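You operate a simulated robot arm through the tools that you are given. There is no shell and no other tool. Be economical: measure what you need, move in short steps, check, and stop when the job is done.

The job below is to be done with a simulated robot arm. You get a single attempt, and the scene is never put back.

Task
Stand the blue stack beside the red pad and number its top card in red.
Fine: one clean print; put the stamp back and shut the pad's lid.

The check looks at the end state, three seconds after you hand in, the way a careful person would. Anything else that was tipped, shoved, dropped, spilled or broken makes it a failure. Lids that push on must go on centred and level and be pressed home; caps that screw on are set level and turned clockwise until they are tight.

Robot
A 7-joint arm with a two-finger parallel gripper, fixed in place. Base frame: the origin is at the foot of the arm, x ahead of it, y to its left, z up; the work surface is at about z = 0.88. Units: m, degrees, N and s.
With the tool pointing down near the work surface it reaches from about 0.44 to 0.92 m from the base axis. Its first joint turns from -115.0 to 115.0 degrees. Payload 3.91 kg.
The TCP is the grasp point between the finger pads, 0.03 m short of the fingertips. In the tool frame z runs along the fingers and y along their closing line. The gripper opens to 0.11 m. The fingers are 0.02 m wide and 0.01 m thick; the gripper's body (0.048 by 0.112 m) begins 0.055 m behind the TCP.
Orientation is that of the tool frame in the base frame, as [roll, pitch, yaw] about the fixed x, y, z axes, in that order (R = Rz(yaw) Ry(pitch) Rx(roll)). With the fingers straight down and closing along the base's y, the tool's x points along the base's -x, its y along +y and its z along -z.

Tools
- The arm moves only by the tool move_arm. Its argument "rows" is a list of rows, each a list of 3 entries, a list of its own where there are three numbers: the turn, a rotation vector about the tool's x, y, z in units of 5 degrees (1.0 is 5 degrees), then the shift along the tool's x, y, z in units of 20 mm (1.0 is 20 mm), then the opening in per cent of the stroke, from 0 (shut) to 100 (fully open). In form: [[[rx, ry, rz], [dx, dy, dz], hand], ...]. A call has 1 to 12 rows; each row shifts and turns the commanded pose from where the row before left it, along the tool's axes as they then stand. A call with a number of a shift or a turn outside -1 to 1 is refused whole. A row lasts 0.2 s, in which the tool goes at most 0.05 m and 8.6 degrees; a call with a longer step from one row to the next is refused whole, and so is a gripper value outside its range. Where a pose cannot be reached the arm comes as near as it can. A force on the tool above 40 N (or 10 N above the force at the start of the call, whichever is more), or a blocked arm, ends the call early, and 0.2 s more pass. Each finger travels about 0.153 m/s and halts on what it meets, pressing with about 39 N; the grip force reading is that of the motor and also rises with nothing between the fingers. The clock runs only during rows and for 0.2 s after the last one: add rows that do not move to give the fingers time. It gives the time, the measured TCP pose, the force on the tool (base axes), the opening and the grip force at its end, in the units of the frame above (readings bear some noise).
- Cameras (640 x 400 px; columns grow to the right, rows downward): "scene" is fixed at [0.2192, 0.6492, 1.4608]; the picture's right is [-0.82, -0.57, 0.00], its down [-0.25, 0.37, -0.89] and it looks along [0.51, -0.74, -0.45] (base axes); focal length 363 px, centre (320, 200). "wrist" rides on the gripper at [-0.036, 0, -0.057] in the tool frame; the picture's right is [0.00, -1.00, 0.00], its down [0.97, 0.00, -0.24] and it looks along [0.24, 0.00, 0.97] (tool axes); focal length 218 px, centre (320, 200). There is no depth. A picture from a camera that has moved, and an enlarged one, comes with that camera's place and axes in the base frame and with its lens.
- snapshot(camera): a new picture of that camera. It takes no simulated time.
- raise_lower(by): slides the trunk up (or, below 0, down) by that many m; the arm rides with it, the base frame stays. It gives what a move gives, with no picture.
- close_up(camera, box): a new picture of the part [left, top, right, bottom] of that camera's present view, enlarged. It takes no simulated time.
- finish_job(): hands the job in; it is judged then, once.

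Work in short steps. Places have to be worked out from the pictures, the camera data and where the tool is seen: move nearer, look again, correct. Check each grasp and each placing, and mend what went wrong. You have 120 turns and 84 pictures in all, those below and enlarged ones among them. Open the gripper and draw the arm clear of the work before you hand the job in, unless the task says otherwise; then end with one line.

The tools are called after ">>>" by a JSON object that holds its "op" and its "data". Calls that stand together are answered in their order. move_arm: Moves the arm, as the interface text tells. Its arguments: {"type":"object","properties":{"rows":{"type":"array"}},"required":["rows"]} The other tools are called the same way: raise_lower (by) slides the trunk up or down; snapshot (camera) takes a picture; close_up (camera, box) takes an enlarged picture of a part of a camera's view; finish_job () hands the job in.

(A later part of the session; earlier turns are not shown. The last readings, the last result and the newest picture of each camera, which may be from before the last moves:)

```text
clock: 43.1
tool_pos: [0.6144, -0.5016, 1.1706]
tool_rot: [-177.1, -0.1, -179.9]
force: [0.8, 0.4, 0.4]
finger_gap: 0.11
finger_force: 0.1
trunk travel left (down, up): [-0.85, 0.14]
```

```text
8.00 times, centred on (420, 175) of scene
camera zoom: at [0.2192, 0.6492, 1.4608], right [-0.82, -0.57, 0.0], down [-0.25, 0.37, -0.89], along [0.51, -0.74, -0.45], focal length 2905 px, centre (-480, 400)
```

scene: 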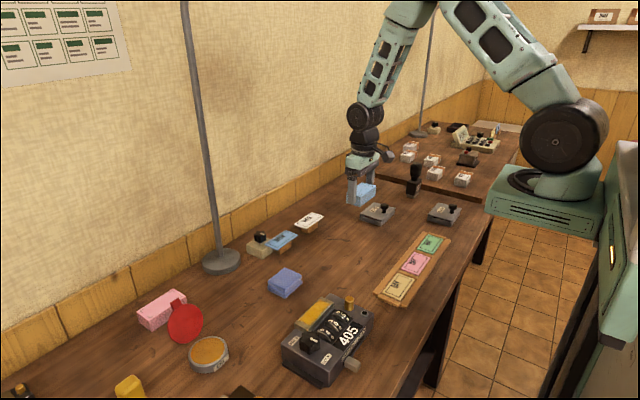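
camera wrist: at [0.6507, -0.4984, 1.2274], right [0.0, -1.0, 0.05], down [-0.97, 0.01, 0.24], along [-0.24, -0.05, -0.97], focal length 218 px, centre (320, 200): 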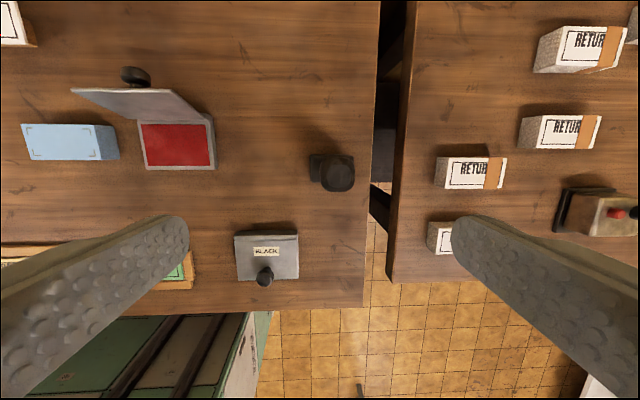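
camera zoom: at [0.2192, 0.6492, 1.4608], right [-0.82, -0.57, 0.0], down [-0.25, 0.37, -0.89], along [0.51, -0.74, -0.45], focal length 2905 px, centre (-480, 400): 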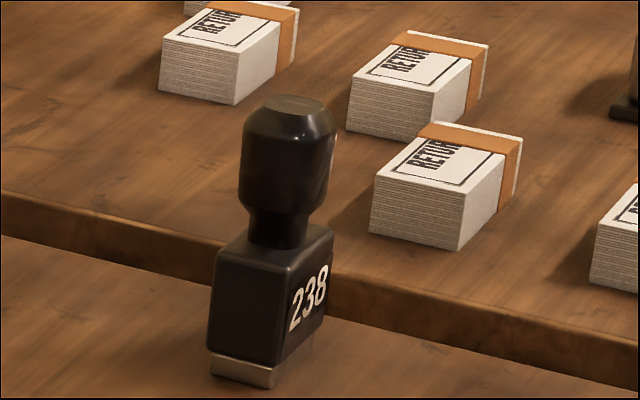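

The roll correction had the wrong sign. I fix it and move over the stamp for a second, closer measurement.

>>> {"op": "move_arm", "data": {"rows": [[[-0.58, 0, 0], [0, 0, 0], 100], [[0, 0, 0], [-0.1, -0.4, 0.8], 100], [[0, 0, 0], [-0.1, -0.4, 0.8], 100], [[0, 0, 0], [-0.1, -0.4, 0.8], 100], [[0, 0, 0], [0, 0, 0], 100]]}}

>>> {"op": "snapshot", "data": {"camera": "wrist"}}

```text
clock: 44.3
tool_pos: [0.6219, -0.5268, 1.1217]
tool_rot: [180.0, -0.1, -180.0]
force: [0.7, 0.7, -0.3]
finger_gap: 0.1101
finger_force: 0.1
trunk travel left (down, up): [-0.85, 0.14]
```

```text
45 pictures are left
camera wrist: at [0.6572, -0.5261, 1.1794], right [0.0, -1.0, 0.0], down [-0.97, 0.0, 0.24], along [-0.24, 0.0, -0.97], focal length 218 px, centre (320, 200)
```

wrist: 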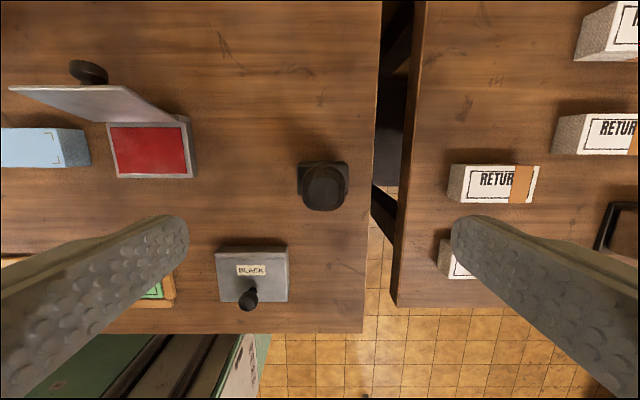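

>>> {"op": "close_up", "data": {"camera": "wrist", "box": [276, 140, 372, 230]}}

>>> {"op": "close_up", "data": {"camera": "wrist", "box": [80, 40, 220, 200]}}

```text
4.44 times, centred on (324, 185) of wrist
camera zoom: at [0.6572, -0.5261, 1.1794], right [0.0, -1.0, 0.0], down [-0.97, 0.0, 0.24], along [-0.24, 0.0, -0.97], focal length 970 px, centre (302, 267)
```

zoom: 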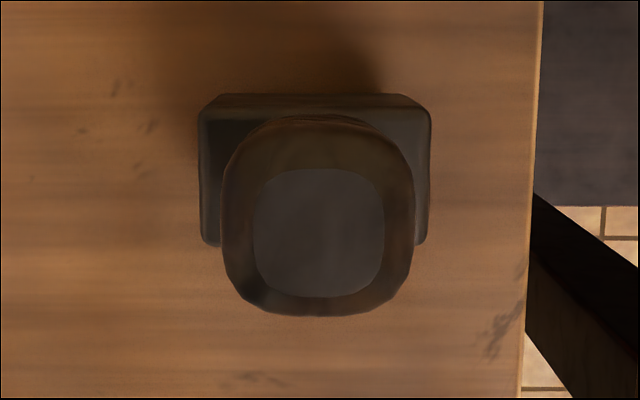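

```text
2.50 times, centred on (150, 120) of wrist
camera zoom: at [0.6572, -0.5261, 1.1794], right [0.0, -1.0, 0.0], down [-0.97, 0.0, 0.24], along [-0.24, 0.0, -0.97], focal length 546 px, centre (745, 400)
```

zoom: 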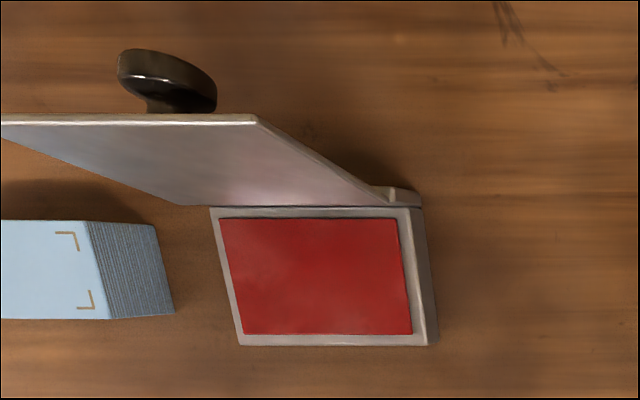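

The stamp is square to the axes with its handle at (0.620, -0.529) and its top at z ≈ 1.005. I descend over the handle with the fingers open.

>>> {"op": "move_arm", "data": {"rows": [[[0, 0, 0], [0.1, -0.11, 0.9], 80], [[0, 0, 0], [0, 0, 0.9], 70], [[0, 0, 0], [0, 0, 0.9], 70], [[0, 0, 0], [0, 0, 0.9], 70], [[0, 0, 0], [0, 0, 0.9], 70], [[0, 0, 0], [0, 0, 0.9], 70], [[0, 0, 0], [0, 0, 0], 70]]}}

>>> {"op": "snapshot", "data": {"camera": "wrist"}}

>>> {"op": "close_up", "data": {"camera": "scene", "box": [380, 130, 460, 210]}}

```text
clock: 45.9
tool_pos: [0.6193, -0.5293, 1.016]
tool_rot: [180.0, -0.1, 180.0]
force: [-0.2, 0.5, 0.1]
finger_gap: 0.0768
finger_force: 0.1
trunk travel left (down, up): [-0.85, 0.14]
```

```text
42 pictures are left
camera wrist: at [0.655, -0.5285, 1.0719], right [0.0, -1.0, 0.0], down [-0.97, 0.0, 0.24], along [-0.24, 0.0, -0.97], focal length 218 px, centre (320, 200)
```

wrist: 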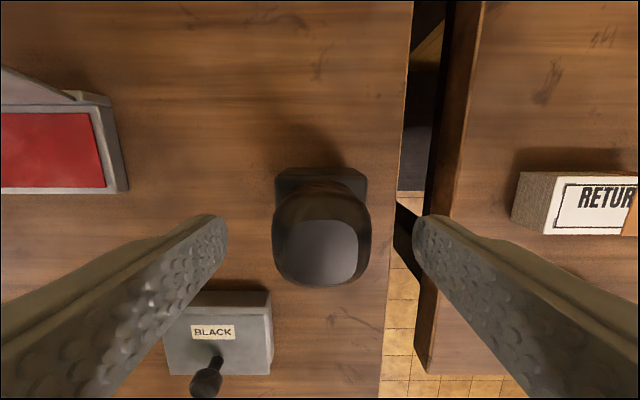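

```text
5.00 times, centred on (420, 170) of scene
camera zoom: at [0.2192, 0.6492, 1.4608], right [-0.82, -0.57, 0.0], down [-0.25, 0.37, -0.89], along [0.51, -0.74, -0.45], focal length 1816 px, centre (-180, 350)
```

zoom: 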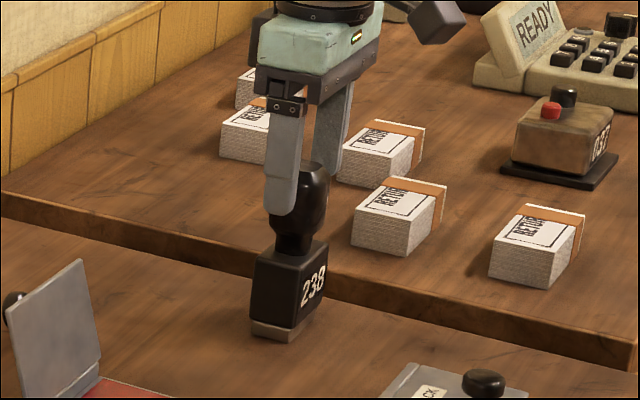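

The handle is confirmed at x = 0.621 with its top at z = 1.0056. I go down 36 mm and grip it.

>>> {"op": "move_arm", "data": {"rows": [[[0, 0, 0], [-0.07, 0, 0.7], 70], [[0, 0, 0], [0, 0, 0.7], 70], [[0, 0, 0], [0, 0, 0.4], 70], [[0, 0, 0], [0, 0, 0], 60], [[0, 0, 0], [0, 0, 0], 40], [[0, 0, 0], [0, 0, 0], 0], [[0, 0, 0], [0, 0, 0], 0]]}}

>>> {"op": "close_up", "data": {"camera": "scene", "box": [380, 130, 460, 210]}}

```text
clock: 47.5
tool_pos: [0.6196, -0.5282, 0.9785]
tool_rot: [180.0, 0.0, 179.9]
force: [-0.9, -0.2, -0.3]
finger_gap: 0.037
finger_force: 39.0
trunk travel left (down, up): [-0.85, 0.14]
```

```text
5.00 times, centred on (420, 170) of scene
camera zoom: at [0.2192, 0.6492, 1.4608], right [-0.82, -0.57, 0.0], down [-0.25, 0.37, -0.89], along [0.51, -0.74, -0.45], focal length 1816 px, centre (-180, 350)
```

zoom: 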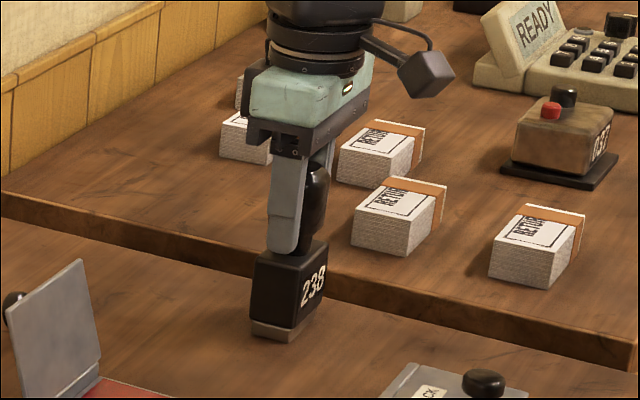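

Gripped with a 37 mm gap. This pose, (0.620, -0.529, 0.979), is the stamp's home. I lift slowly.

>>> {"op": "move_arm", "data": {"rows": [[[0, 0, 0], [0, 0, -0.3], 0], [[0, 0, 0], [0, 0, -0.5], 0], [[0, 0, 0], [0, 0, -0.8], 0], [[0, 0, 0], [0, 0, -0.9], 0], [[0, 0, 0], [0, 0, -1], 0], [[0, 0, 0], [0, 0, -1], 0], [[0, 0, 0], [0, 0, -0.5], 0]]}}

>>> {"op": "close_up", "data": {"camera": "scene", "box": [380, 90, 460, 170]}}

```text
clock: 49.1
tool_pos: [0.6208, -0.5282, 1.0785]
tool_rot: [-179.9, -0.1, 180.0]
force: [-0.3, -0.2, -3.8]
finger_gap: 0.0372
finger_force: 39.1
trunk travel left (down, up): [-0.85, 0.14]
```

```text
5.00 times, centred on (420, 130) of scene
camera zoom: at [0.2192, 0.6492, 1.4608], right [-0.82, -0.57, 0.0], down [-0.25, 0.37, -0.89], along [0.51, -0.74, -0.45], focal length 1816 px, centre (-180, 550)
```

zoom: 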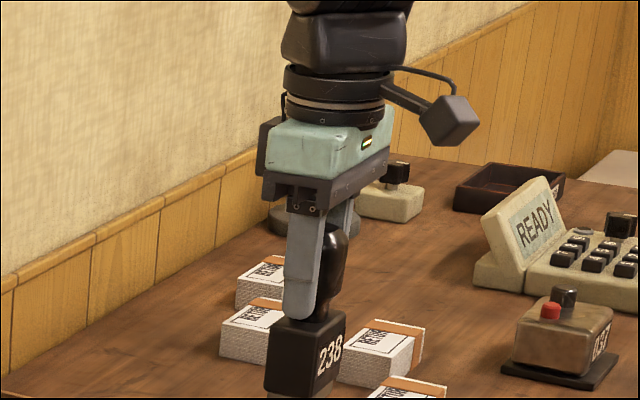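

The stamp hangs level. I carry it over to above the ink (centre about (0.651, -0.3075)), keeping in front of the open lid.

>>> {"op": "move_arm", "data": {"rows": [[[0, 0, 0], [-0.12, 0.92, 0], 0], [[0, 0, 0], [-0.12, 0.92, 0], 0], [[0, 0, 0], [-0.12, 0.92, 0], 0], [[0, 0, 0], [-0.12, 0.92, 0], 0], [[0, 0, 0], [-0.12, 0.92, 0], 0], [[0, 0, 0], [-0.12, 0.92, 0], 0], [[0, 0, 0], [-0.12, 0.92, 0], 0], [[0, 0, 0], [-0.12, 0.92, 0], 0], [[0, 0, 0], [-0.12, 0.92, 0], 0], [[0, 0, 0], [-0.12, 0.92, 0], 0], [[0, 0, 0], [-0.12, 0.92, 0], 0], [[0, 0, 0], [-0.12, 0.92, 0], 0]]}}

>>> {"op": "move_arm", "data": {"rows": [[[0, 0, 0], [0, 0, 0.8], 0], [[0, 0, 0], [0, 0, 0.8], 0], [[0, 0, 0], [0, 0, 0.8], 0], [[0, 0, 0], [0, 0, 0.7], 0], [[0, 0, 0], [0, 0, 0], 0]]}}

>>> {"op": "close_up", "data": {"camera": "scene", "box": [340, 150, 440, 240]}}

>>> {"op": "snapshot", "data": {"camera": "wrist"}}

```text
clock: 51.7
tool_pos: [0.6492, -0.3093, 1.0786]
tool_rot: [179.9, -0.1, -179.9]
force: [0.7, 0.0, -4.8]
finger_gap: 0.0368
finger_force: 39.2
trunk travel left (down, up): [-0.85, 0.14]
```

```text
clock: 52.9
tool_pos: [0.6497, -0.3069, 1.0165]
tool_rot: [179.9, 0.0, 180.0]
force: [-0.1, -0.3, -4.1]
finger_gap: 0.0368
finger_force: 38.8
trunk travel left (down, up): [-0.85, 0.14]
```

```text
4.44 times, centred on (390, 195) of scene
camera zoom: at [0.2192, 0.6492, 1.4608], right [-0.82, -0.57, 0.0], down [-0.25, 0.37, -0.89], along [0.51, -0.74, -0.45], focal length 1614 px, centre (9, 222)
```

zoom: 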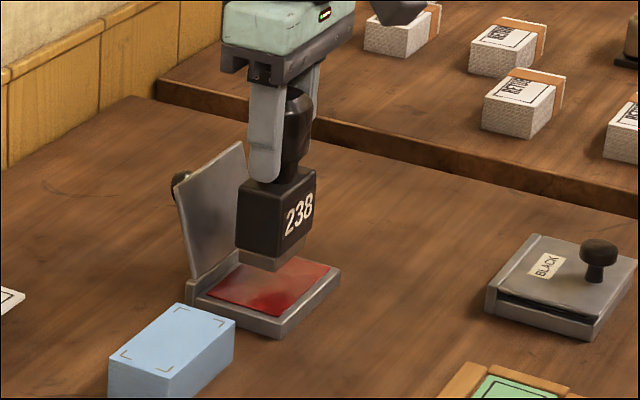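

```text
37 pictures are left
camera wrist: at [0.6855, -0.3074, 1.0733], right [0.0, -1.0, 0.0], down [-0.97, 0.0, 0.24], along [-0.24, 0.0, -0.97], focal length 218 px, centre (320, 200)
```

wrist: 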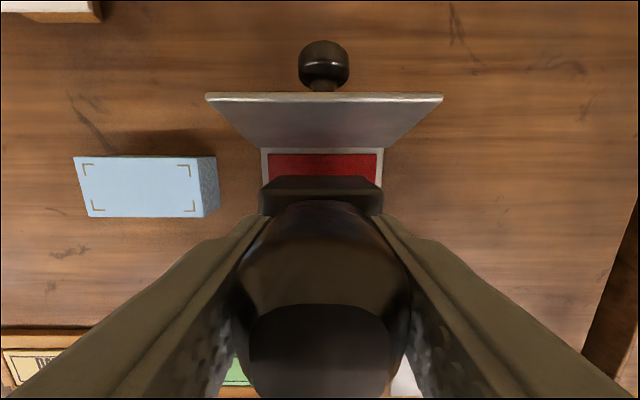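

The stamp is centred over the ink. I lower it in small steps until I feel contact.

>>> {"op": "move_arm", "data": {"rows": [[[0, 0, 0], [0, 0, 0.5], 0], [[0, 0, 0], [0, 0, 0.3], 0], [[0, 0, 0], [0, 0, 0.1], 0], [[0, 0, 0], [0, 0, 0], 0]]}}

```text
clock: 53.9
tool_pos: [0.6492, -0.3084, 0.9989]
tool_rot: [180.0, -0.1, -180.0]
force: [0.2, 0.0, -4.5]
finger_gap: 0.037
finger_force: 38.7
trunk travel left (down, up): [-0.85, 0.14]
```

>>> {"op": "move_arm", "data": {"rows": [[[0, 0, 0], [0, 0, 0.1], 0], [[0, 0, 0], [0, 0, 0.1], 0], [[0, 0, 0], [0, 0, 0], 0]]}}

>>> {"op": "close_up", "data": {"camera": "scene", "box": [360, 180, 420, 230]}}

```text
clock: 54.7
tool_pos: [0.6496, -0.3099, 0.9959]
tool_rot: [179.9, 0.0, 179.9]
force: [0.3, 0.4, -0.9]
finger_gap: 0.0369
finger_force: 39.0
trunk travel left (down, up): [-0.85, 0.14]
```

```text
8.00 times, centred on (390, 205) of scene
camera zoom: at [0.2192, 0.6492, 1.4608], right [-0.82, -0.57, 0.0], down [-0.25, 0.37, -0.89], along [0.51, -0.74, -0.45], focal length 2905 px, centre (-240, 160)
```

zoom: 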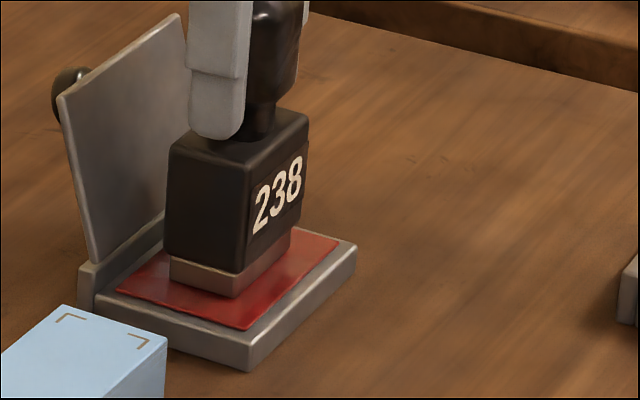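

Contact has begun, with the force rising from -4.5 to -0.9 N. I press down slightly more.

>>> {"op": "move_arm", "data": {"rows": [[[0, 0, 0], [0, 0, 0.05], 0], [[0, 0, 0], [0, 0, 0.03], 0], [[0, 0, 0], [0, 0, 0], 0]]}}

```text
clock: 55.5
tool_pos: [0.65, -0.3095, 0.9937]
tool_rot: [-179.8, 0.0, 180.0]
force: [-1.0, -2.4, 18.0]
finger_gap: 0.0368
finger_force: 38.9
trunk travel left (down, up): [-0.85, 0.14]
```

That was a firm press of about 22 N. I lift straight up and carry the stamp to above the card.

>>> {"op": "move_arm", "data": {"rows": [[[0, 0, 0], [0, 0, -0.4], 0], [[0, 0, 0], [0, 0, -0.9], 0], [[0, 0, 0], [0, 0, -1], 0], [[0, 0, 0], [0, 0, -0.6], 0], [[0, 0, 0], [-0.03, 0.87, 0], 0], [[0, 0, 0], [-0.03, 0.87, 0], 0], [[0, 0, 0], [-0.03, 0.87, 0], 0], [[0, 0, 0], [-0.03, 0.87, 0], 0], [[0, 0, 0], [-0.03, 0.87, 0], 0], [[0, 0, 0], [-0.03, 0.87, 0], 0], [[0, 0, 0], [-0.03, 0.87, 0], 0], [[0, 0, 0], [-0.03, 0.75, 0], 0]]}}

>>> {"op": "snapshot", "data": {"camera": "wrist"}}

>>> {"op": "close_up", "data": {"camera": "scene", "box": [320, 160, 410, 250]}}

```text
clock: 58.1
tool_pos: [0.6531, -0.1715, 1.0502]
tool_rot: [-180.0, -0.2, -180.0]
force: [0.5, -0.2, -3.4]
finger_gap: 0.0369
finger_force: 39.2
trunk travel left (down, up): [-0.85, 0.14]
```

```text
35 pictures are left
camera wrist: at [0.6901, -0.171, 1.108], right [0.0, -1.0, 0.0], down [-0.97, 0.0, 0.24], along [-0.24, 0.0, -0.97], focal length 218 px, centre (320, 200)
```

wrist: 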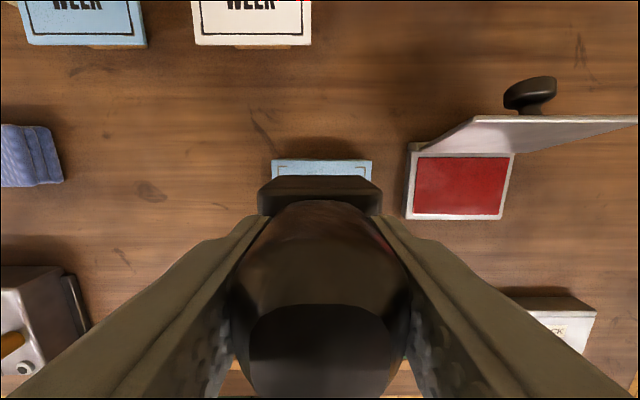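

```text
4.44 times, centred on (365, 205) of scene
camera zoom: at [0.2192, 0.6492, 1.4608], right [-0.82, -0.57, 0.0], down [-0.25, 0.37, -0.89], along [0.51, -0.74, -0.45], focal length 1614 px, centre (120, 178)
```

zoom: 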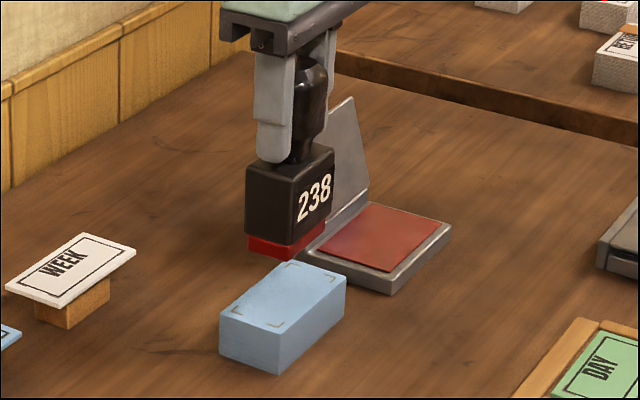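

The face is visibly inked red. I lower it to about 8 mm above the card to check alignment from both cameras.

>>> {"op": "move_arm", "data": {"rows": [[[0, 0, 0], [0.05, -0.03, 0.6], 0], [[0, 0, 0], [0, 0, 0.6], 0], [[0, 0, 0], [0, 0, 0.4], 0], [[0, 0, 0], [0, 0, 0], 0]]}}

>>> {"op": "close_up", "data": {"camera": "scene", "box": [345, 195, 405, 245]}}

>>> {"op": "snapshot", "data": {"camera": "wrist"}}

```text
clock: 59.1
tool_pos: [0.6525, -0.1721, 1.019]
tool_rot: [180.0, -0.1, 180.0]
force: [-0.3, -0.4, -4.2]
finger_gap: 0.0369
finger_force: 38.9
trunk travel left (down, up): [-0.85, 0.14]
```

```text
8.00 times, centred on (375, 220) of scene
camera zoom: at [0.2192, 0.6492, 1.4608], right [-0.82, -0.57, 0.0], down [-0.25, 0.37, -0.89], along [0.51, -0.74, -0.45], focal length 2905 px, centre (-120, 40)
```

zoom: 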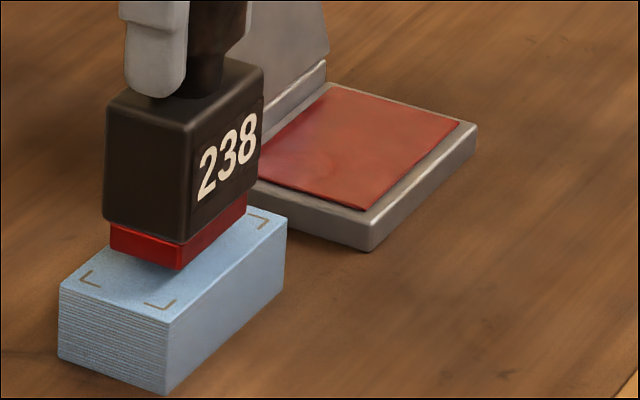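

```text
32 pictures are left
camera wrist: at [0.6892, -0.1713, 1.0756], right [0.0, -1.0, 0.0], down [-0.97, 0.0, 0.24], along [-0.24, 0.0, -0.97], focal length 218 px, centre (320, 200)
```

wrist: 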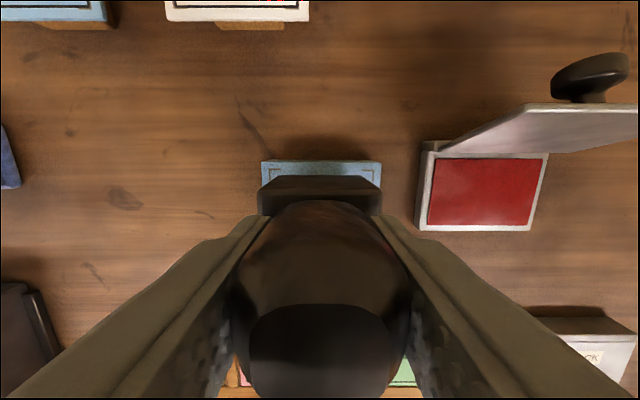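

The face is centred within the corner marks to about 2–3 mm. I lower it slowly onto the card.

>>> {"op": "move_arm", "data": {"rows": [[[0, 0, 0], [0, 0, 0.2], 0], [[0, 0, 0], [0, 0, 0.15], 0], [[0, 0, 0], [0, 0, 0.07], 0], [[0, 0, 0], [0, 0, 0], 0]]}}

```text
clock: 60.1
tool_pos: [0.6531, -0.1707, 1.0109]
tool_rot: [180.0, -0.1, -180.0]
force: [0.1, 0.4, -4.3]
finger_gap: 0.0372
finger_force: 39.1
trunk travel left (down, up): [-0.85, 0.14]
```

>>> {"op": "move_arm", "data": {"rows": [[[0, 0, 0], [0, 0, 0.05], 0], [[0, 0, 0], [0, 0, 0.05], 0], [[0, 0, 0], [0, 0, 0], 0]]}}

```text
clock: 60.9
tool_pos: [0.6524, -0.1719, 1.011]
tool_rot: [180.0, -0.1, 179.9]
force: [-3.1, 1.2, 18.9]
finger_gap: 0.0371
finger_force: 38.8
trunk travel left (down, up): [-0.85, 0.14]
```

It pressed at about 23 N. I lift straight off and look at the print.

>>> {"op": "move_arm", "data": {"rows": [[[0, 0, 0], [0, 0, -0.2], 0], [[0, 0, 0], [0, 0, -0.5], 0], [[0, 0, 0], [0, 0, -1], 0], [[0, 0, 0], [0, 0, -1], 0], [[0, 0, 0], [0, 0, -1], 0]]}}

>>> {"op": "close_up", "data": {"camera": "scene", "box": [345, 195, 405, 245]}}

```text
clock: 62.1
tool_pos: [0.6526, -0.172, 1.084]
tool_rot: [179.9, -0.1, -179.9]
force: [-0.5, -0.4, -4.3]
finger_gap: 0.037
finger_force: 39.4
trunk travel left (down, up): [-0.85, 0.14]
```

```text
8.00 times, centred on (375, 220) of scene
camera zoom: at [0.2192, 0.6492, 1.4608], right [-0.82, -0.57, 0.0], down [-0.25, 0.37, -0.89], along [0.51, -0.74, -0.45], focal length 2905 px, centre (-120, 40)
```

zoom: 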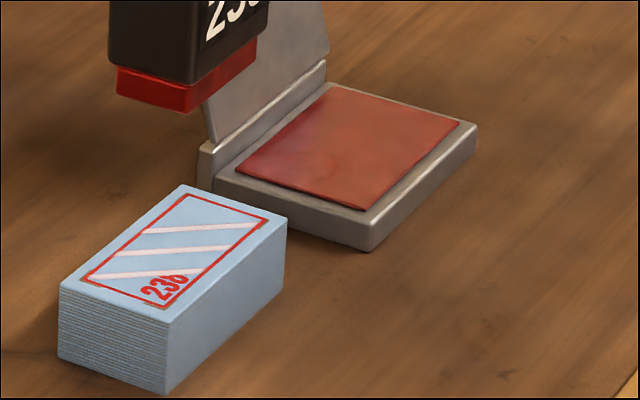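

A red print with a frame appeared. I move the stamp aside on the way to its home and inspect the print.

>>> {"op": "move_arm", "data": {"rows": [[[0, 0, 0], [0, -1, 0], 0], [[0, 0, 0], [0, -1, 0], 0], [[0, 0, 0], [0, -1, 0], 0], [[0, 0, 0], [0, -1, 0], 0], [[0, 0, 0], [0, -1, 0], 0], [[0, 0, 0], [0, 0, 0], 0]]}}

>>> {"op": "close_up", "data": {"camera": "wrist", "box": [60, 120, 230, 240]}}

>>> {"op": "close_up", "data": {"camera": "scene", "box": [350, 212, 386, 242]}}

```text
clock: 63.5
tool_pos: [0.6529, -0.2719, 1.0824]
tool_rot: [-180.0, -0.1, -179.9]
force: [-0.5, 0.1, -4.8]
finger_gap: 0.0372
finger_force: 38.8
trunk travel left (down, up): [-0.85, 0.14]
```

```text
3.33 times, centred on (145, 180) of wrist
camera zoom: at [0.6896, -0.2711, 1.1394], right [0.0, -1.0, 0.0], down [-0.97, 0.0, 0.24], along [-0.24, 0.0, -0.97], focal length 728 px, centre (903, 267)
```

zoom: 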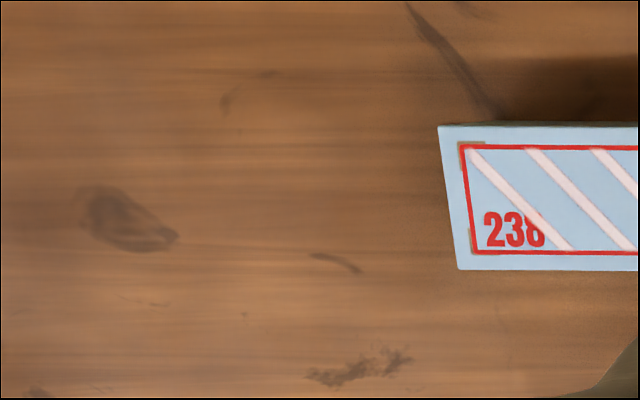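

```text
13.33 times, centred on (368, 227) of scene
camera zoom: at [0.2192, 0.6492, 1.4608], right [-0.82, -0.57, 0.0], down [-0.25, 0.37, -0.89], along [0.51, -0.74, -0.45], focal length 4842 px, centre (-320, -160)
```

zoom: 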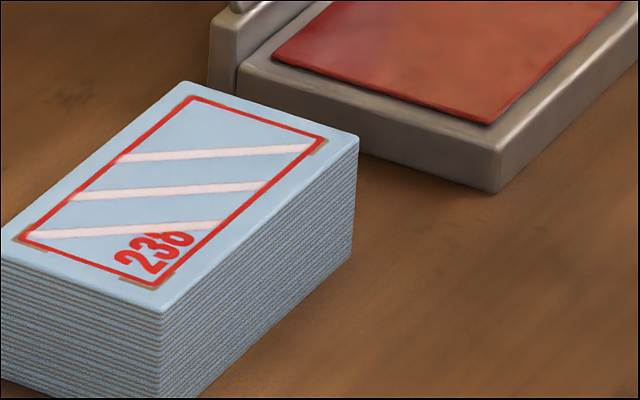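

The print sits neatly inside the corner marks, though pale diagonal streaks show on it, possibly wet-ink sheen. I carry on returning the stamp and will look at the print again later.

>>> {"op": "move_arm", "data": {"rows": [[[0, 0, 0], [0.13, -1, 0], 0], [[0, 0, 0], [0.13, -1, 0], 0], [[0, 0, 0], [0.13, -1, 0], 0], [[0, 0, 0], [0.13, -1, 0], 0], [[0, 0, 0], [0.13, -1, 0], 0], [[0, 0, 0], [0.13, -1, 0], 0], [[0, 0, 0], [0.13, -1, 0], 0], [[0, 0, 0], [0.13, -1, 0], 0], [[0, 0, 0], [0.13, -1, 0], 0], [[0, 0, 0], [0.13, -1, 0], 0], [[0, 0, 0], [0.13, -1, 0], 0], [[0, 0, 0], [0.13, -1, 0], 0]]}}

>>> {"op": "close_up", "data": {"camera": "scene", "box": [345, 195, 405, 245]}}

```text
clock: 66.1
tool_pos: [0.6215, -0.5119, 1.0832]
tool_rot: [-180.0, -0.1, -180.0]
force: [0.4, 0.8, -3.5]
finger_gap: 0.037
finger_force: 39.3
trunk travel left (down, up): [-0.85, 0.14]
```

```text
8.00 times, centred on (375, 220) of scene
camera zoom: at [0.2192, 0.6492, 1.4608], right [-0.82, -0.57, 0.0], down [-0.25, 0.37, -0.89], along [0.51, -0.74, -0.45], focal length 2905 px, centre (-120, 40)
```

zoom: 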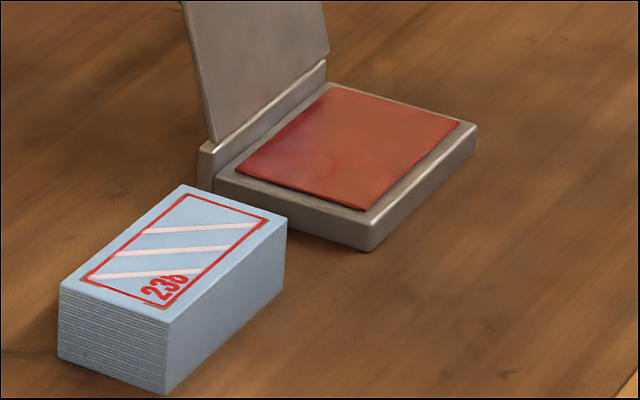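

I set the stamp back on its original spot: shift to y = -0.5285, then lower in steps.

>>> {"op": "move_arm", "data": {"rows": [[[0, 0, 0], [0.07, -0.83, 0], 0], [[0, 0, 0], [0, 0, 0.9], 0], [[0, 0, 0], [0, 0, 0.9], 0], [[0, 0, 0], [0, 0, 0.9], 0], [[0, 0, 0], [0, 0, 0.9], 0], [[0, 0, 0], [0, 0, 0.9], 0], [[0, 0, 0], [0, 0, 0.35], 0], [[0, 0, 0], [0, 0, 0.1], 0], [[0, 0, 0], [0, 0, 0], 0]]}}

```text
clock: 68.1
tool_pos: [0.6214, -0.5281, 0.9831]
tool_rot: [-180.0, -0.1, -180.0]
force: [0.0, -0.4, -4.4]
finger_gap: 0.0369
finger_force: 38.8
trunk travel left (down, up): [-0.85, 0.14]
```

>>> {"op": "move_arm", "data": {"rows": [[[0, 0, 0], [0, 0, 0.1], 0], [[0, 0, 0], [0, 0, 0.07], 0], [[0, 0, 0], [0, 0, 0], 0]]}}

```text
clock: 68.9
tool_pos: [0.6202, -0.5289, 0.9806]
tool_rot: [-179.9, -0.1, -180.0]
force: [-0.2, -0.6, -4.5]
finger_gap: 0.0369
finger_force: 38.8
trunk travel left (down, up): [-0.85, 0.14]
```

>>> {"op": "move_arm", "data": {"rows": [[[0, 0, 0], [0, 0, 0.05], 0], [[0, 0, 0], [0, 0, 0.05], 0], [[0, 0, 0], [0, 0, 0], 0]]}}

```text
clock: 69.7
tool_pos: [0.62, -0.5283, 0.9789]
tool_rot: [-180.0, -0.1, -180.0]
force: [-1.6, 1.4, 0.2]
finger_gap: 0.0369
finger_force: 39.4
trunk travel left (down, up): [-0.85, 0.14]
```

The stamp touches the table. I open, rise and check.

>>> {"op": "move_arm", "data": {"rows": [[[0, 0, 0], [0, 0, 0.02], 0], [[0, 0, 0], [0, 0, 0], 40], [[0, 0, 0], [0, 0, 0], 60], [[0, 0, 0], [0, 0, 0], 70], [[0, 0, 0], [0, 0, -0.6], 70], [[0, 0, 0], [0, 0, -1], 70], [[0, 0, 0], [0, 0, -1], 70], [[0, 0, 0], [0, 0, -1], 70], [[0, 0, 0], [0, 0, -1], 70], [[0, 0, 0], [0, 0, -1], 70], [[0, 0, 0], [0, 0, -1], 70], [[0, 0, 0], [0, 0, -0.5], 70]]}}

>>> {"op": "snapshot", "data": {"camera": "scene"}}

>>> {"op": "snapshot", "data": {"camera": "wrist"}}

```text
clock: 72.3
tool_pos: [0.6207, -0.5288, 1.1211]
tool_rot: [180.0, -0.1, -180.0]
force: [0.2, 0.7, 0.9]
finger_gap: 0.0768
finger_force: 0.0
trunk travel left (down, up): [-0.85, 0.14]
```

```text
27 pictures are left
```

scene: 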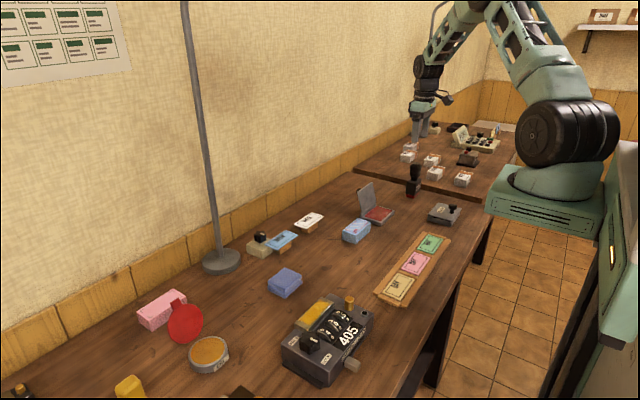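

```text
26 pictures are left
camera wrist: at [0.6569, -0.5275, 1.1777], right [0.0, -1.0, 0.0], down [-0.97, 0.0, 0.24], along [-0.24, 0.0, -0.97], focal length 218 px, centre (320, 200)
```

wrist: 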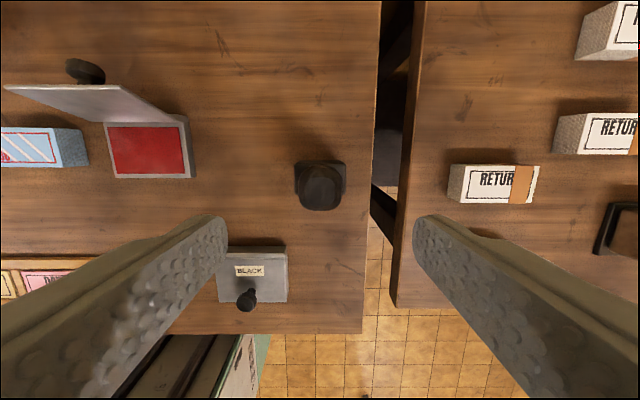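

The stamp stands upright at its home. I check the print and the lid from the scene camera while moving up behind the lid.

>>> {"op": "move_arm", "data": {"rows": [[[0, 0, 0], [-0.7, 1, 0], 50], [[0, 0, 0], [-0.7, 1, 0], 50], [[0, 0, 0], [-0.7, 1, 0], 50], [[0, 0, 0], [-0.7, 1, 0], 50], [[0, 0, 0], [-0.7, 1, 0], 50], [[0, 0, 0], [-0.7, 1, 0], 50], [[0, 0, 0], [-0.7, 1, 0], 50], [[0, 0, 0], [-0.7, 1, 0], 50], [[0, 0, 0], [-0.7, 1, 0], 50], [[0, 0, 0], [-0.7, 1, 0], 50], [[0, 0, 0], [-0.7, 0.95, 0], 50]]}}

>>> {"op": "snapshot", "data": {"camera": "wrist"}}

>>> {"op": "close_up", "data": {"camera": "scene", "box": [340, 175, 410, 245]}}

```text
clock: 74.7
tool_pos: [0.7746, -0.3086, 1.1209]
tool_rot: [180.0, -0.1, -180.0]
force: [0.2, -0.4, 0.0]
finger_gap: 0.055
finger_force: 0.1
trunk travel left (down, up): [-0.85, 0.14]
```

```text
25 pictures are left
camera wrist: at [0.811, -0.3086, 1.1777], right [0.0, -1.0, 0.0], down [-0.97, 0.0, 0.24], along [-0.24, 0.0, -0.97], focal length 218 px, centre (320, 200)
```

wrist: 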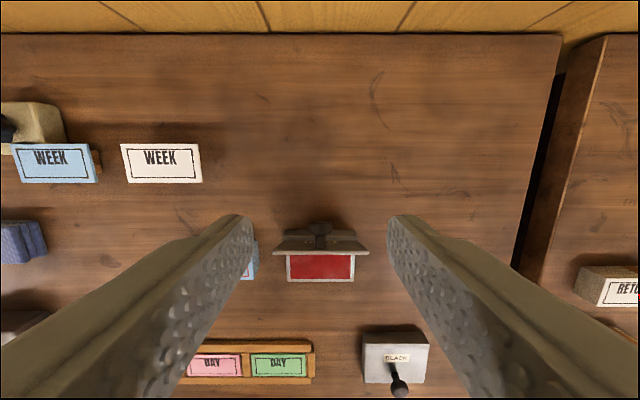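

```text
5.71 times, centred on (375, 210) of scene
camera zoom: at [0.2192, 0.6492, 1.4608], right [-0.82, -0.57, 0.0], down [-0.25, 0.37, -0.89], along [0.51, -0.74, -0.45], focal length 2075 px, centre (6, 143)
```

zoom: 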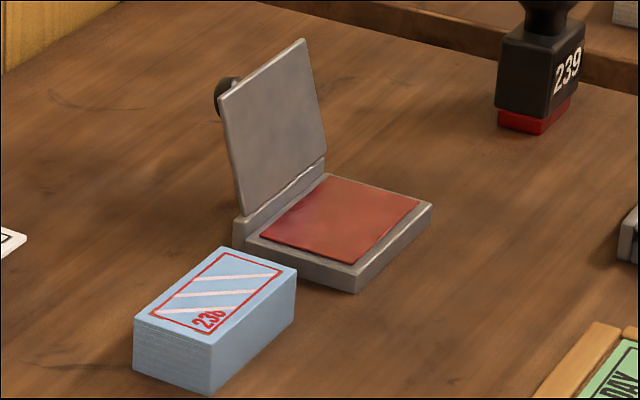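

The stamp now shows 239, so exactly one impression (238) was made. I tilt the tool to the pose used at release and approach the knob.

>>> {"op": "move_arm", "data": {"rows": [[[0, 1, 0], [0, 0, 0], 50], [[0, 1, 0], [0, 0, 0], 50], [[0, 1, 0], [0, 0, 0], 50], [[0, 1, 0], [0, 0, 0], 50], [[0, 1, 0], [0, 0, 0], 50], [[0, 1, 0], [0, 0, 0], 50], [[0, 1, 0], [0, 0, 0], 50], [[0, 0.4, 0], [0, 0, 0], 50], [[0, 0, 0], [-0.75, 0, 0.95], 50], [[0, 0, 0], [-0.75, 0, 0.95], 50], [[0, 0, 0], [-0.75, 0, 0.95], 50], [[0, 0, 0], [-0.75, 0, 0.9], 50]]}}

>>> {"op": "snapshot", "data": {"camera": "wrist"}}

>>> {"op": "close_up", "data": {"camera": "scene", "box": [340, 150, 420, 230]}}

```text
clock: 77.3
tool_pos: [0.7762, -0.3098, 1.0238]
tool_rot: [180.0, -37.1, -180.0]
force: [-0.4, 0.0, -0.3]
finger_gap: 0.0549
finger_force: 0.0
trunk travel left (down, up): [-0.85, 0.14]
```

```text
23 pictures are left
camera wrist: at [0.84, -0.3087, 1.0476], right [0.0, -1.0, 0.0], down [-0.63, 0.0, 0.78], along [-0.78, 0.0, -0.63], focal length 218 px, centre (320, 200)
```

wrist: 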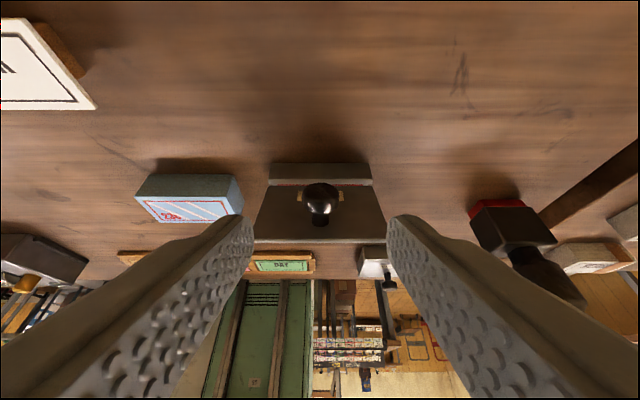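

```text
5.00 times, centred on (380, 190) of scene
camera zoom: at [0.2192, 0.6492, 1.4608], right [-0.82, -0.57, 0.0], down [-0.25, 0.37, -0.89], along [0.51, -0.74, -0.45], focal length 1816 px, centre (20, 250)
```

zoom: 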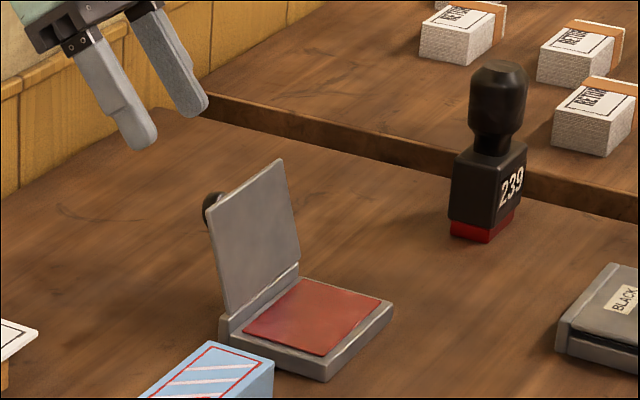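

The knob is centred between the fingers. I advance 72 mm along the tool axis and grip it.

>>> {"op": "move_arm", "data": {"rows": [[[0, 0, 0], [0, 0, 0.9], 50], [[0, 0, 0], [0, 0, 0.9], 50], [[0, 0, 0], [0, 0, 0.9], 50], [[0, 0, 0], [0, 0, 0.9], 50], [[0, 0, 0], [0, 0, 0], 50], [[0, 0, 0], [0, 0, 0], 35], [[0, 0, 0], [0, 0, 0], 0], [[0, 0, 0], [0, 0, 0], 0]]}}

>>> {"op": "close_up", "data": {"camera": "scene", "box": [340, 150, 420, 230]}}

```text
clock: 79.1
tool_pos: [0.7329, -0.3098, 0.9664]
tool_rot: [-179.8, -37.1, 179.9]
force: [0.2, -4.3, -1.7]
finger_gap: 0.0249
finger_force: 44.9
trunk travel left (down, up): [-0.85, 0.14]
```

```text
5.00 times, centred on (380, 190) of scene
camera zoom: at [0.2192, 0.6492, 1.4608], right [-0.82, -0.57, 0.0], down [-0.25, 0.37, -0.89], along [0.51, -0.74, -0.45], focal length 1816 px, centre (20, 250)
```

zoom: 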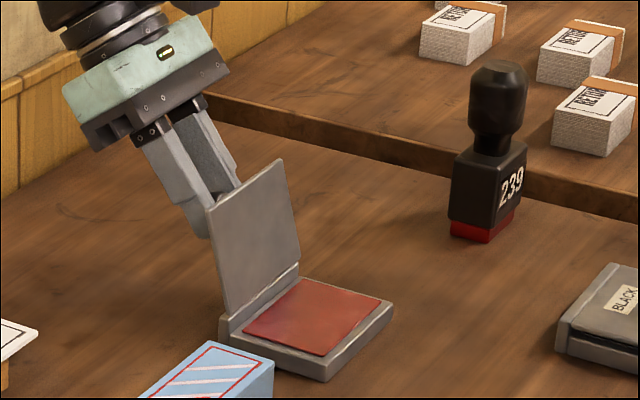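

Gripped. With the tool's tilt unchanged, I bring the lid back to near vertical along the arc.

>>> {"op": "move_arm", "data": {"rows": [[[0, 0, 0], [0.268, 0, 0.01], 0], [[0, 0, 0], [0.265, 0, 0.04], 0], [[0, 0, 0], [0.26, 0, 0.065], 0], [[0, 0, 0], [0.25, 0, 0.095], 0], [[0, 0, 0], [0.245, 0, 0.12], 0]]}}

>>> {"op": "close_up", "data": {"camera": "scene", "box": [340, 150, 420, 230]}}

```text
clock: 80.3
tool_pos: [0.711, -0.3112, 0.9777]
tool_rot: [-179.9, -36.9, 179.9]
force: [21.3, -8.8, 2.3]
finger_gap: 0.025
finger_force: 44.2
trunk travel left (down, up): [-0.85, 0.14]
```

```text
5.00 times, centred on (380, 190) of scene
camera zoom: at [0.2192, 0.6492, 1.4608], right [-0.82, -0.57, 0.0], down [-0.25, 0.37, -0.89], along [0.51, -0.74, -0.45], focal length 1816 px, centre (20, 250)
```

zoom: 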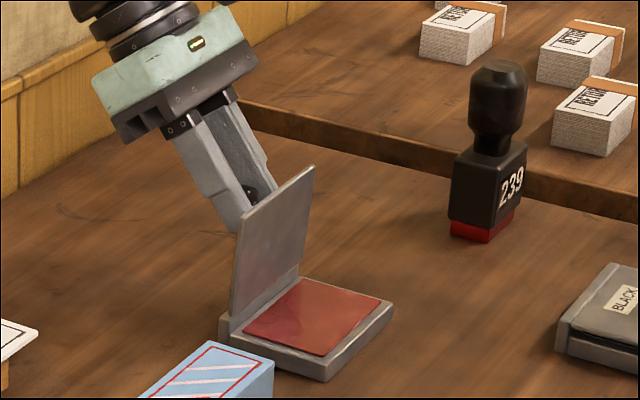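

The lid is near vertical and the grip still holds. I reverse the arc, turning the tool with the lid.

>>> {"op": "move_arm", "data": {"rows": [[[0, -1, 0], [0.312, 0, 0.11], 0], [[0, -1, 0], [0.312, 0, 0.11], 0], [[0, -1, 0], [0.312, 0, 0.11], 0]]}}

```text
clock: 81.1
tool_pos: [0.6909, -0.3097, 0.9804]
tool_rot: [-180.0, -21.9, 180.0]
force: [15.3, -9.1, 4.5]
finger_gap: 0.025
finger_force: 45.3
trunk travel left (down, up): [-0.85, 0.14]
```

>>> {"op": "move_arm", "data": {"rows": [[[0, -1, 0], [0.312, 0, 0.11], 0], [[0, -1, 0], [0.312, 0, 0.11], 0], [[0, -1, 0], [0.312, 0, 0.11], 0]]}}

>>> {"op": "move_arm", "data": {"rows": [[[0, -1, 0], [0.312, 0, 0.11], 0], [[0, -1, 0], [0.312, 0, 0.11], 0], [[0, -1, 0], [0.312, 0, 0.11], 0]]}}

>>> {"op": "close_up", "data": {"camera": "scene", "box": [340, 150, 420, 230]}}

```text
clock: 81.9
tool_pos: [0.6719, -0.3105, 0.9797]
tool_rot: [-179.9, -6.9, 179.9]
force: [11.1, -8.8, 0.6]
finger_gap: 0.0249
finger_force: 45.0
trunk travel left (down, up): [-0.85, 0.14]
```

```text
clock: 82.7
tool_pos: [0.6521, -0.3107, 0.9736]
tool_rot: [-179.9, 7.8, 179.9]
force: [11.2, -11.3, -11.0]
finger_gap: 0.025
finger_force: 44.7
trunk travel left (down, up): [-0.85, 0.14]
```

```text
5.00 times, centred on (380, 190) of scene
camera zoom: at [0.2192, 0.6492, 1.4608], right [-0.82, -0.57, 0.0], down [-0.25, 0.37, -0.89], along [0.51, -0.74, -0.45], focal length 1816 px, centre (20, 250)
```

zoom: 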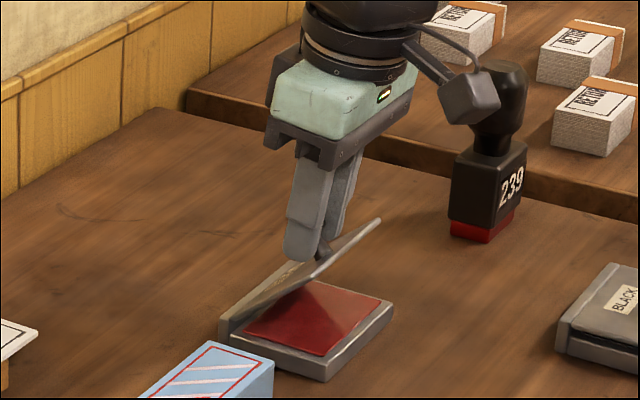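

>>> {"op": "move_arm", "data": {"rows": [[[0, -1, 0], [0.3, -0.02, 0.16], 0], [[0, -1, 0], [0.312, 0, 0.13], 0], [[0, -1, 0], [0.312, 0, 0.13], 0]]}}

>>> {"op": "move_arm", "data": {"rows": [[[0, -1, 0], [0.312, 0, 0.11], 0], [[0, -1, 0], [0.312, 0, 0.11], 0]]}}

>>> {"op": "close_up", "data": {"camera": "scene", "box": [350, 180, 422, 240]}}

```text
clock: 83.5
tool_pos: [0.6351, -0.3112, 0.9613]
tool_rot: [179.9, 22.9, -180.0]
force: [6.9, -7.8, -7.2]
finger_gap: 0.0247
finger_force: 45.2
trunk travel left (down, up): [-0.85, 0.14]
```

```text
clock: 84.1
tool_pos: [0.625, -0.3099, 0.9517]
tool_rot: [179.9, 32.9, -179.9]
force: [7.0, -5.6, -10.2]
finger_gap: 0.0246
finger_force: 44.8
trunk travel left (down, up): [-0.85, 0.14]
```

```text
6.67 times, centred on (386, 210) of scene
camera zoom: at [0.2192, 0.6492, 1.4608], right [-0.82, -0.57, 0.0], down [-0.25, 0.37, -0.89], along [0.51, -0.74, -0.45], focal length 2421 px, centre (-120, 133)
```

zoom: 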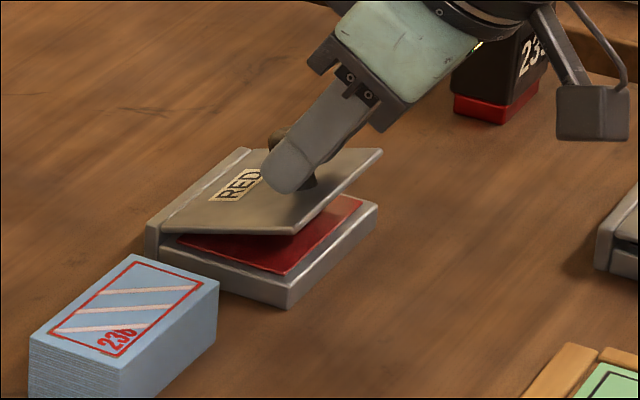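

About 13° remains. I finish the swing and watch for contact.

>>> {"op": "move_arm", "data": {"rows": [[[0, -1, 0], [0.312, 0, 0.11], 0], [[0, -0.6, 0], [0.2, 0, 0.07], 0], [[0, 0, 0], [0, 0, 0], 0]]}}

>>> {"op": "close_up", "data": {"camera": "scene", "box": [350, 180, 422, 240]}}

```text
clock: 84.9
tool_pos: [0.6199, -0.3106, 0.9421]
tool_rot: [179.9, 40.9, 180.0]
force: [6.8, 0.8, -12.4]
finger_gap: 0.025
finger_force: 44.7
trunk travel left (down, up): [-0.85, 0.14]
```

```text
6.67 times, centred on (386, 210) of scene
camera zoom: at [0.2192, 0.6492, 1.4608], right [-0.82, -0.57, 0.0], down [-0.25, 0.37, -0.89], along [0.51, -0.74, -0.45], focal length 2421 px, centre (-120, 133)
```

zoom: 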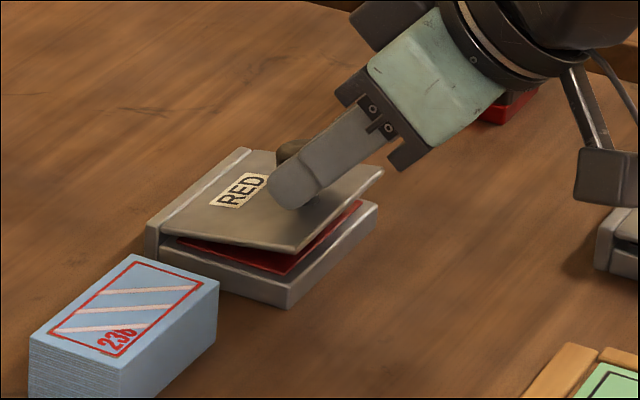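

>>> {"op": "move_arm", "data": {"rows": [[[0, 0, 0], [0.12, 0, 0.1], 0], [[0, 0, 0], [0.12, 0, 0.1], 0], [[0, 0, 0], [0, 0, 0], 0]]}}

>>> {"op": "close_up", "data": {"camera": "scene", "box": [350, 180, 422, 240]}}

```text
clock: 85.7
tool_pos: [0.6182, -0.311, 0.9393]
tool_rot: [-179.9, 41.0, -179.9]
force: [-3.4, 0.1, 23.9]
finger_gap: 0.025
finger_force: 45.3
trunk travel left (down, up): [-0.85, 0.14]
```

```text
6.67 times, centred on (386, 210) of scene
camera zoom: at [0.2192, 0.6492, 1.4608], right [-0.82, -0.57, 0.0], down [-0.25, 0.37, -0.89], along [0.51, -0.74, -0.45], focal length 2421 px, centre (-120, 133)
```

zoom: 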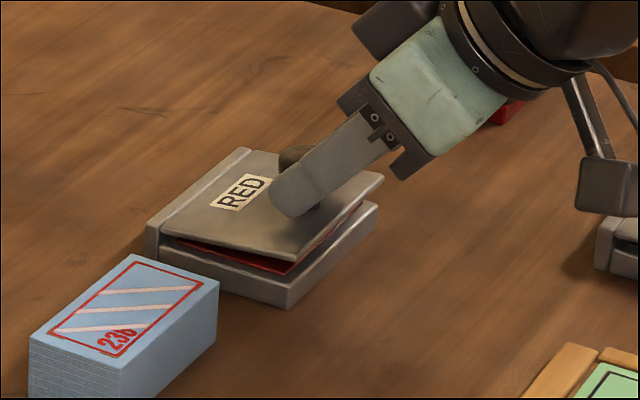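

The lid is about 4° from closed. I release the knob, back off, and let it drop shut.

>>> {"op": "move_arm", "data": {"rows": [[[0, 0, 0], [0, 0, -0.1], 30], [[0, 0, 0], [0, 0, 0], 45], [[0, 0, 0], [0, 0, -0.8], 50], [[0, 0, 0], [0, 0, -1], 50], [[0, 0, 0], [0, 0, -1], 50], [[0, 0, 0], [-0.3, 0, -0.8], 50]]}}

>>> {"op": "close_up", "data": {"camera": "scene", "box": [350, 180, 422, 240]}}

```text
clock: 87.1
tool_pos: [0.5748, -0.3096, 0.9977]
tool_rot: [180.0, 40.9, -180.0]
force: [0.1, -0.2, 0.3]
finger_gap: 0.055
finger_force: 0.2
trunk travel left (down, up): [-0.85, 0.14]
```

```text
6.67 times, centred on (386, 210) of scene
camera zoom: at [0.2192, 0.6492, 1.4608], right [-0.82, -0.57, 0.0], down [-0.25, 0.37, -0.89], along [0.51, -0.74, -0.45], focal length 2421 px, centre (-120, 133)
```

zoom: 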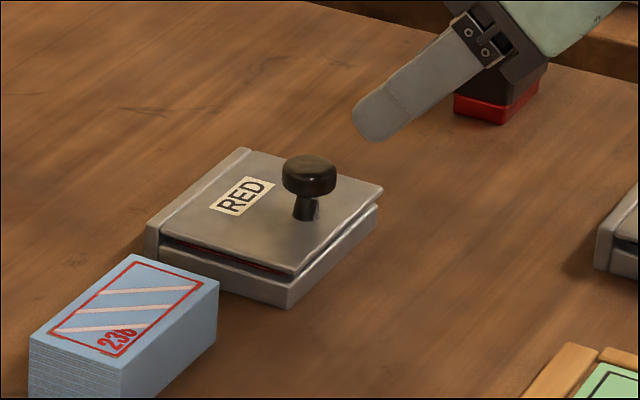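

The lid lies closed just as at the start. I straighten the tool and look at the print from above.

>>> {"op": "move_arm", "data": {"rows": [[[0, 1, 0], [0, 0, -1], 60], [[0, 1, 0], [0, 0, -1], 60], [[0, 1, 0], [0, 0.6, -1], 60], [[0, 1, 0], [0, 0.6, 0], 60], [[0, 1, 0], [0, 0.8, 0], 60], [[0, 1, 0], [0, 0.8, 0], 60], [[0, 1, 0], [0, 0.8, 0], 60], [[0, 1, 0], [0, 0.8, 0], 60], [[0, 0.2, 0], [-1, 0.8, 0], 60], [[0, 0, 0], [-1, 0.8, 0], 60], [[0, 0, 0], [-1, 0.8, 0], 60]]}}

>>> {"op": "snapshot", "data": {"camera": "wrist"}}

```text
clock: 89.5
tool_pos: [0.5988, -0.1736, 1.0461]
tool_rot: [-180.0, -0.1, -180.0]
force: [0.4, -0.1, -1.4]
finger_gap: 0.0659
finger_force: 0.0
trunk travel left (down, up): [-0.85, 0.14]
```

```text
14 pictures are left
camera wrist: at [0.6356, -0.1732, 1.1034], right [0.0, -1.0, 0.0], down [-0.97, 0.0, 0.24], along [-0.24, 0.0, -0.97], focal length 218 px, centre (320, 200)
```

wrist: 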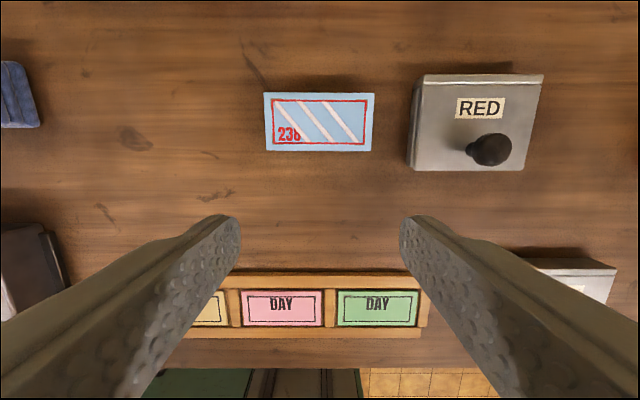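

>>> {"op": "close_up", "data": {"camera": "wrist", "box": [255, 80, 385, 160]}}

```text
4.92 times, centred on (320, 120) of wrist
camera zoom: at [0.6356, -0.1732, 1.1034], right [0.0, -1.0, 0.0], down [-0.97, 0.0, 0.24], along [-0.24, 0.0, -0.97], focal length 1074 px, centre (320, 594)
```

zoom: 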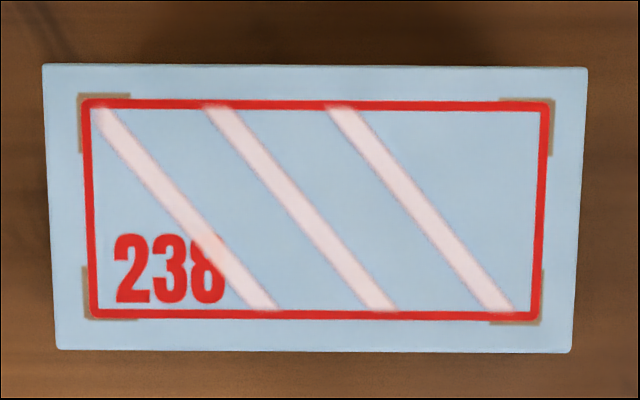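

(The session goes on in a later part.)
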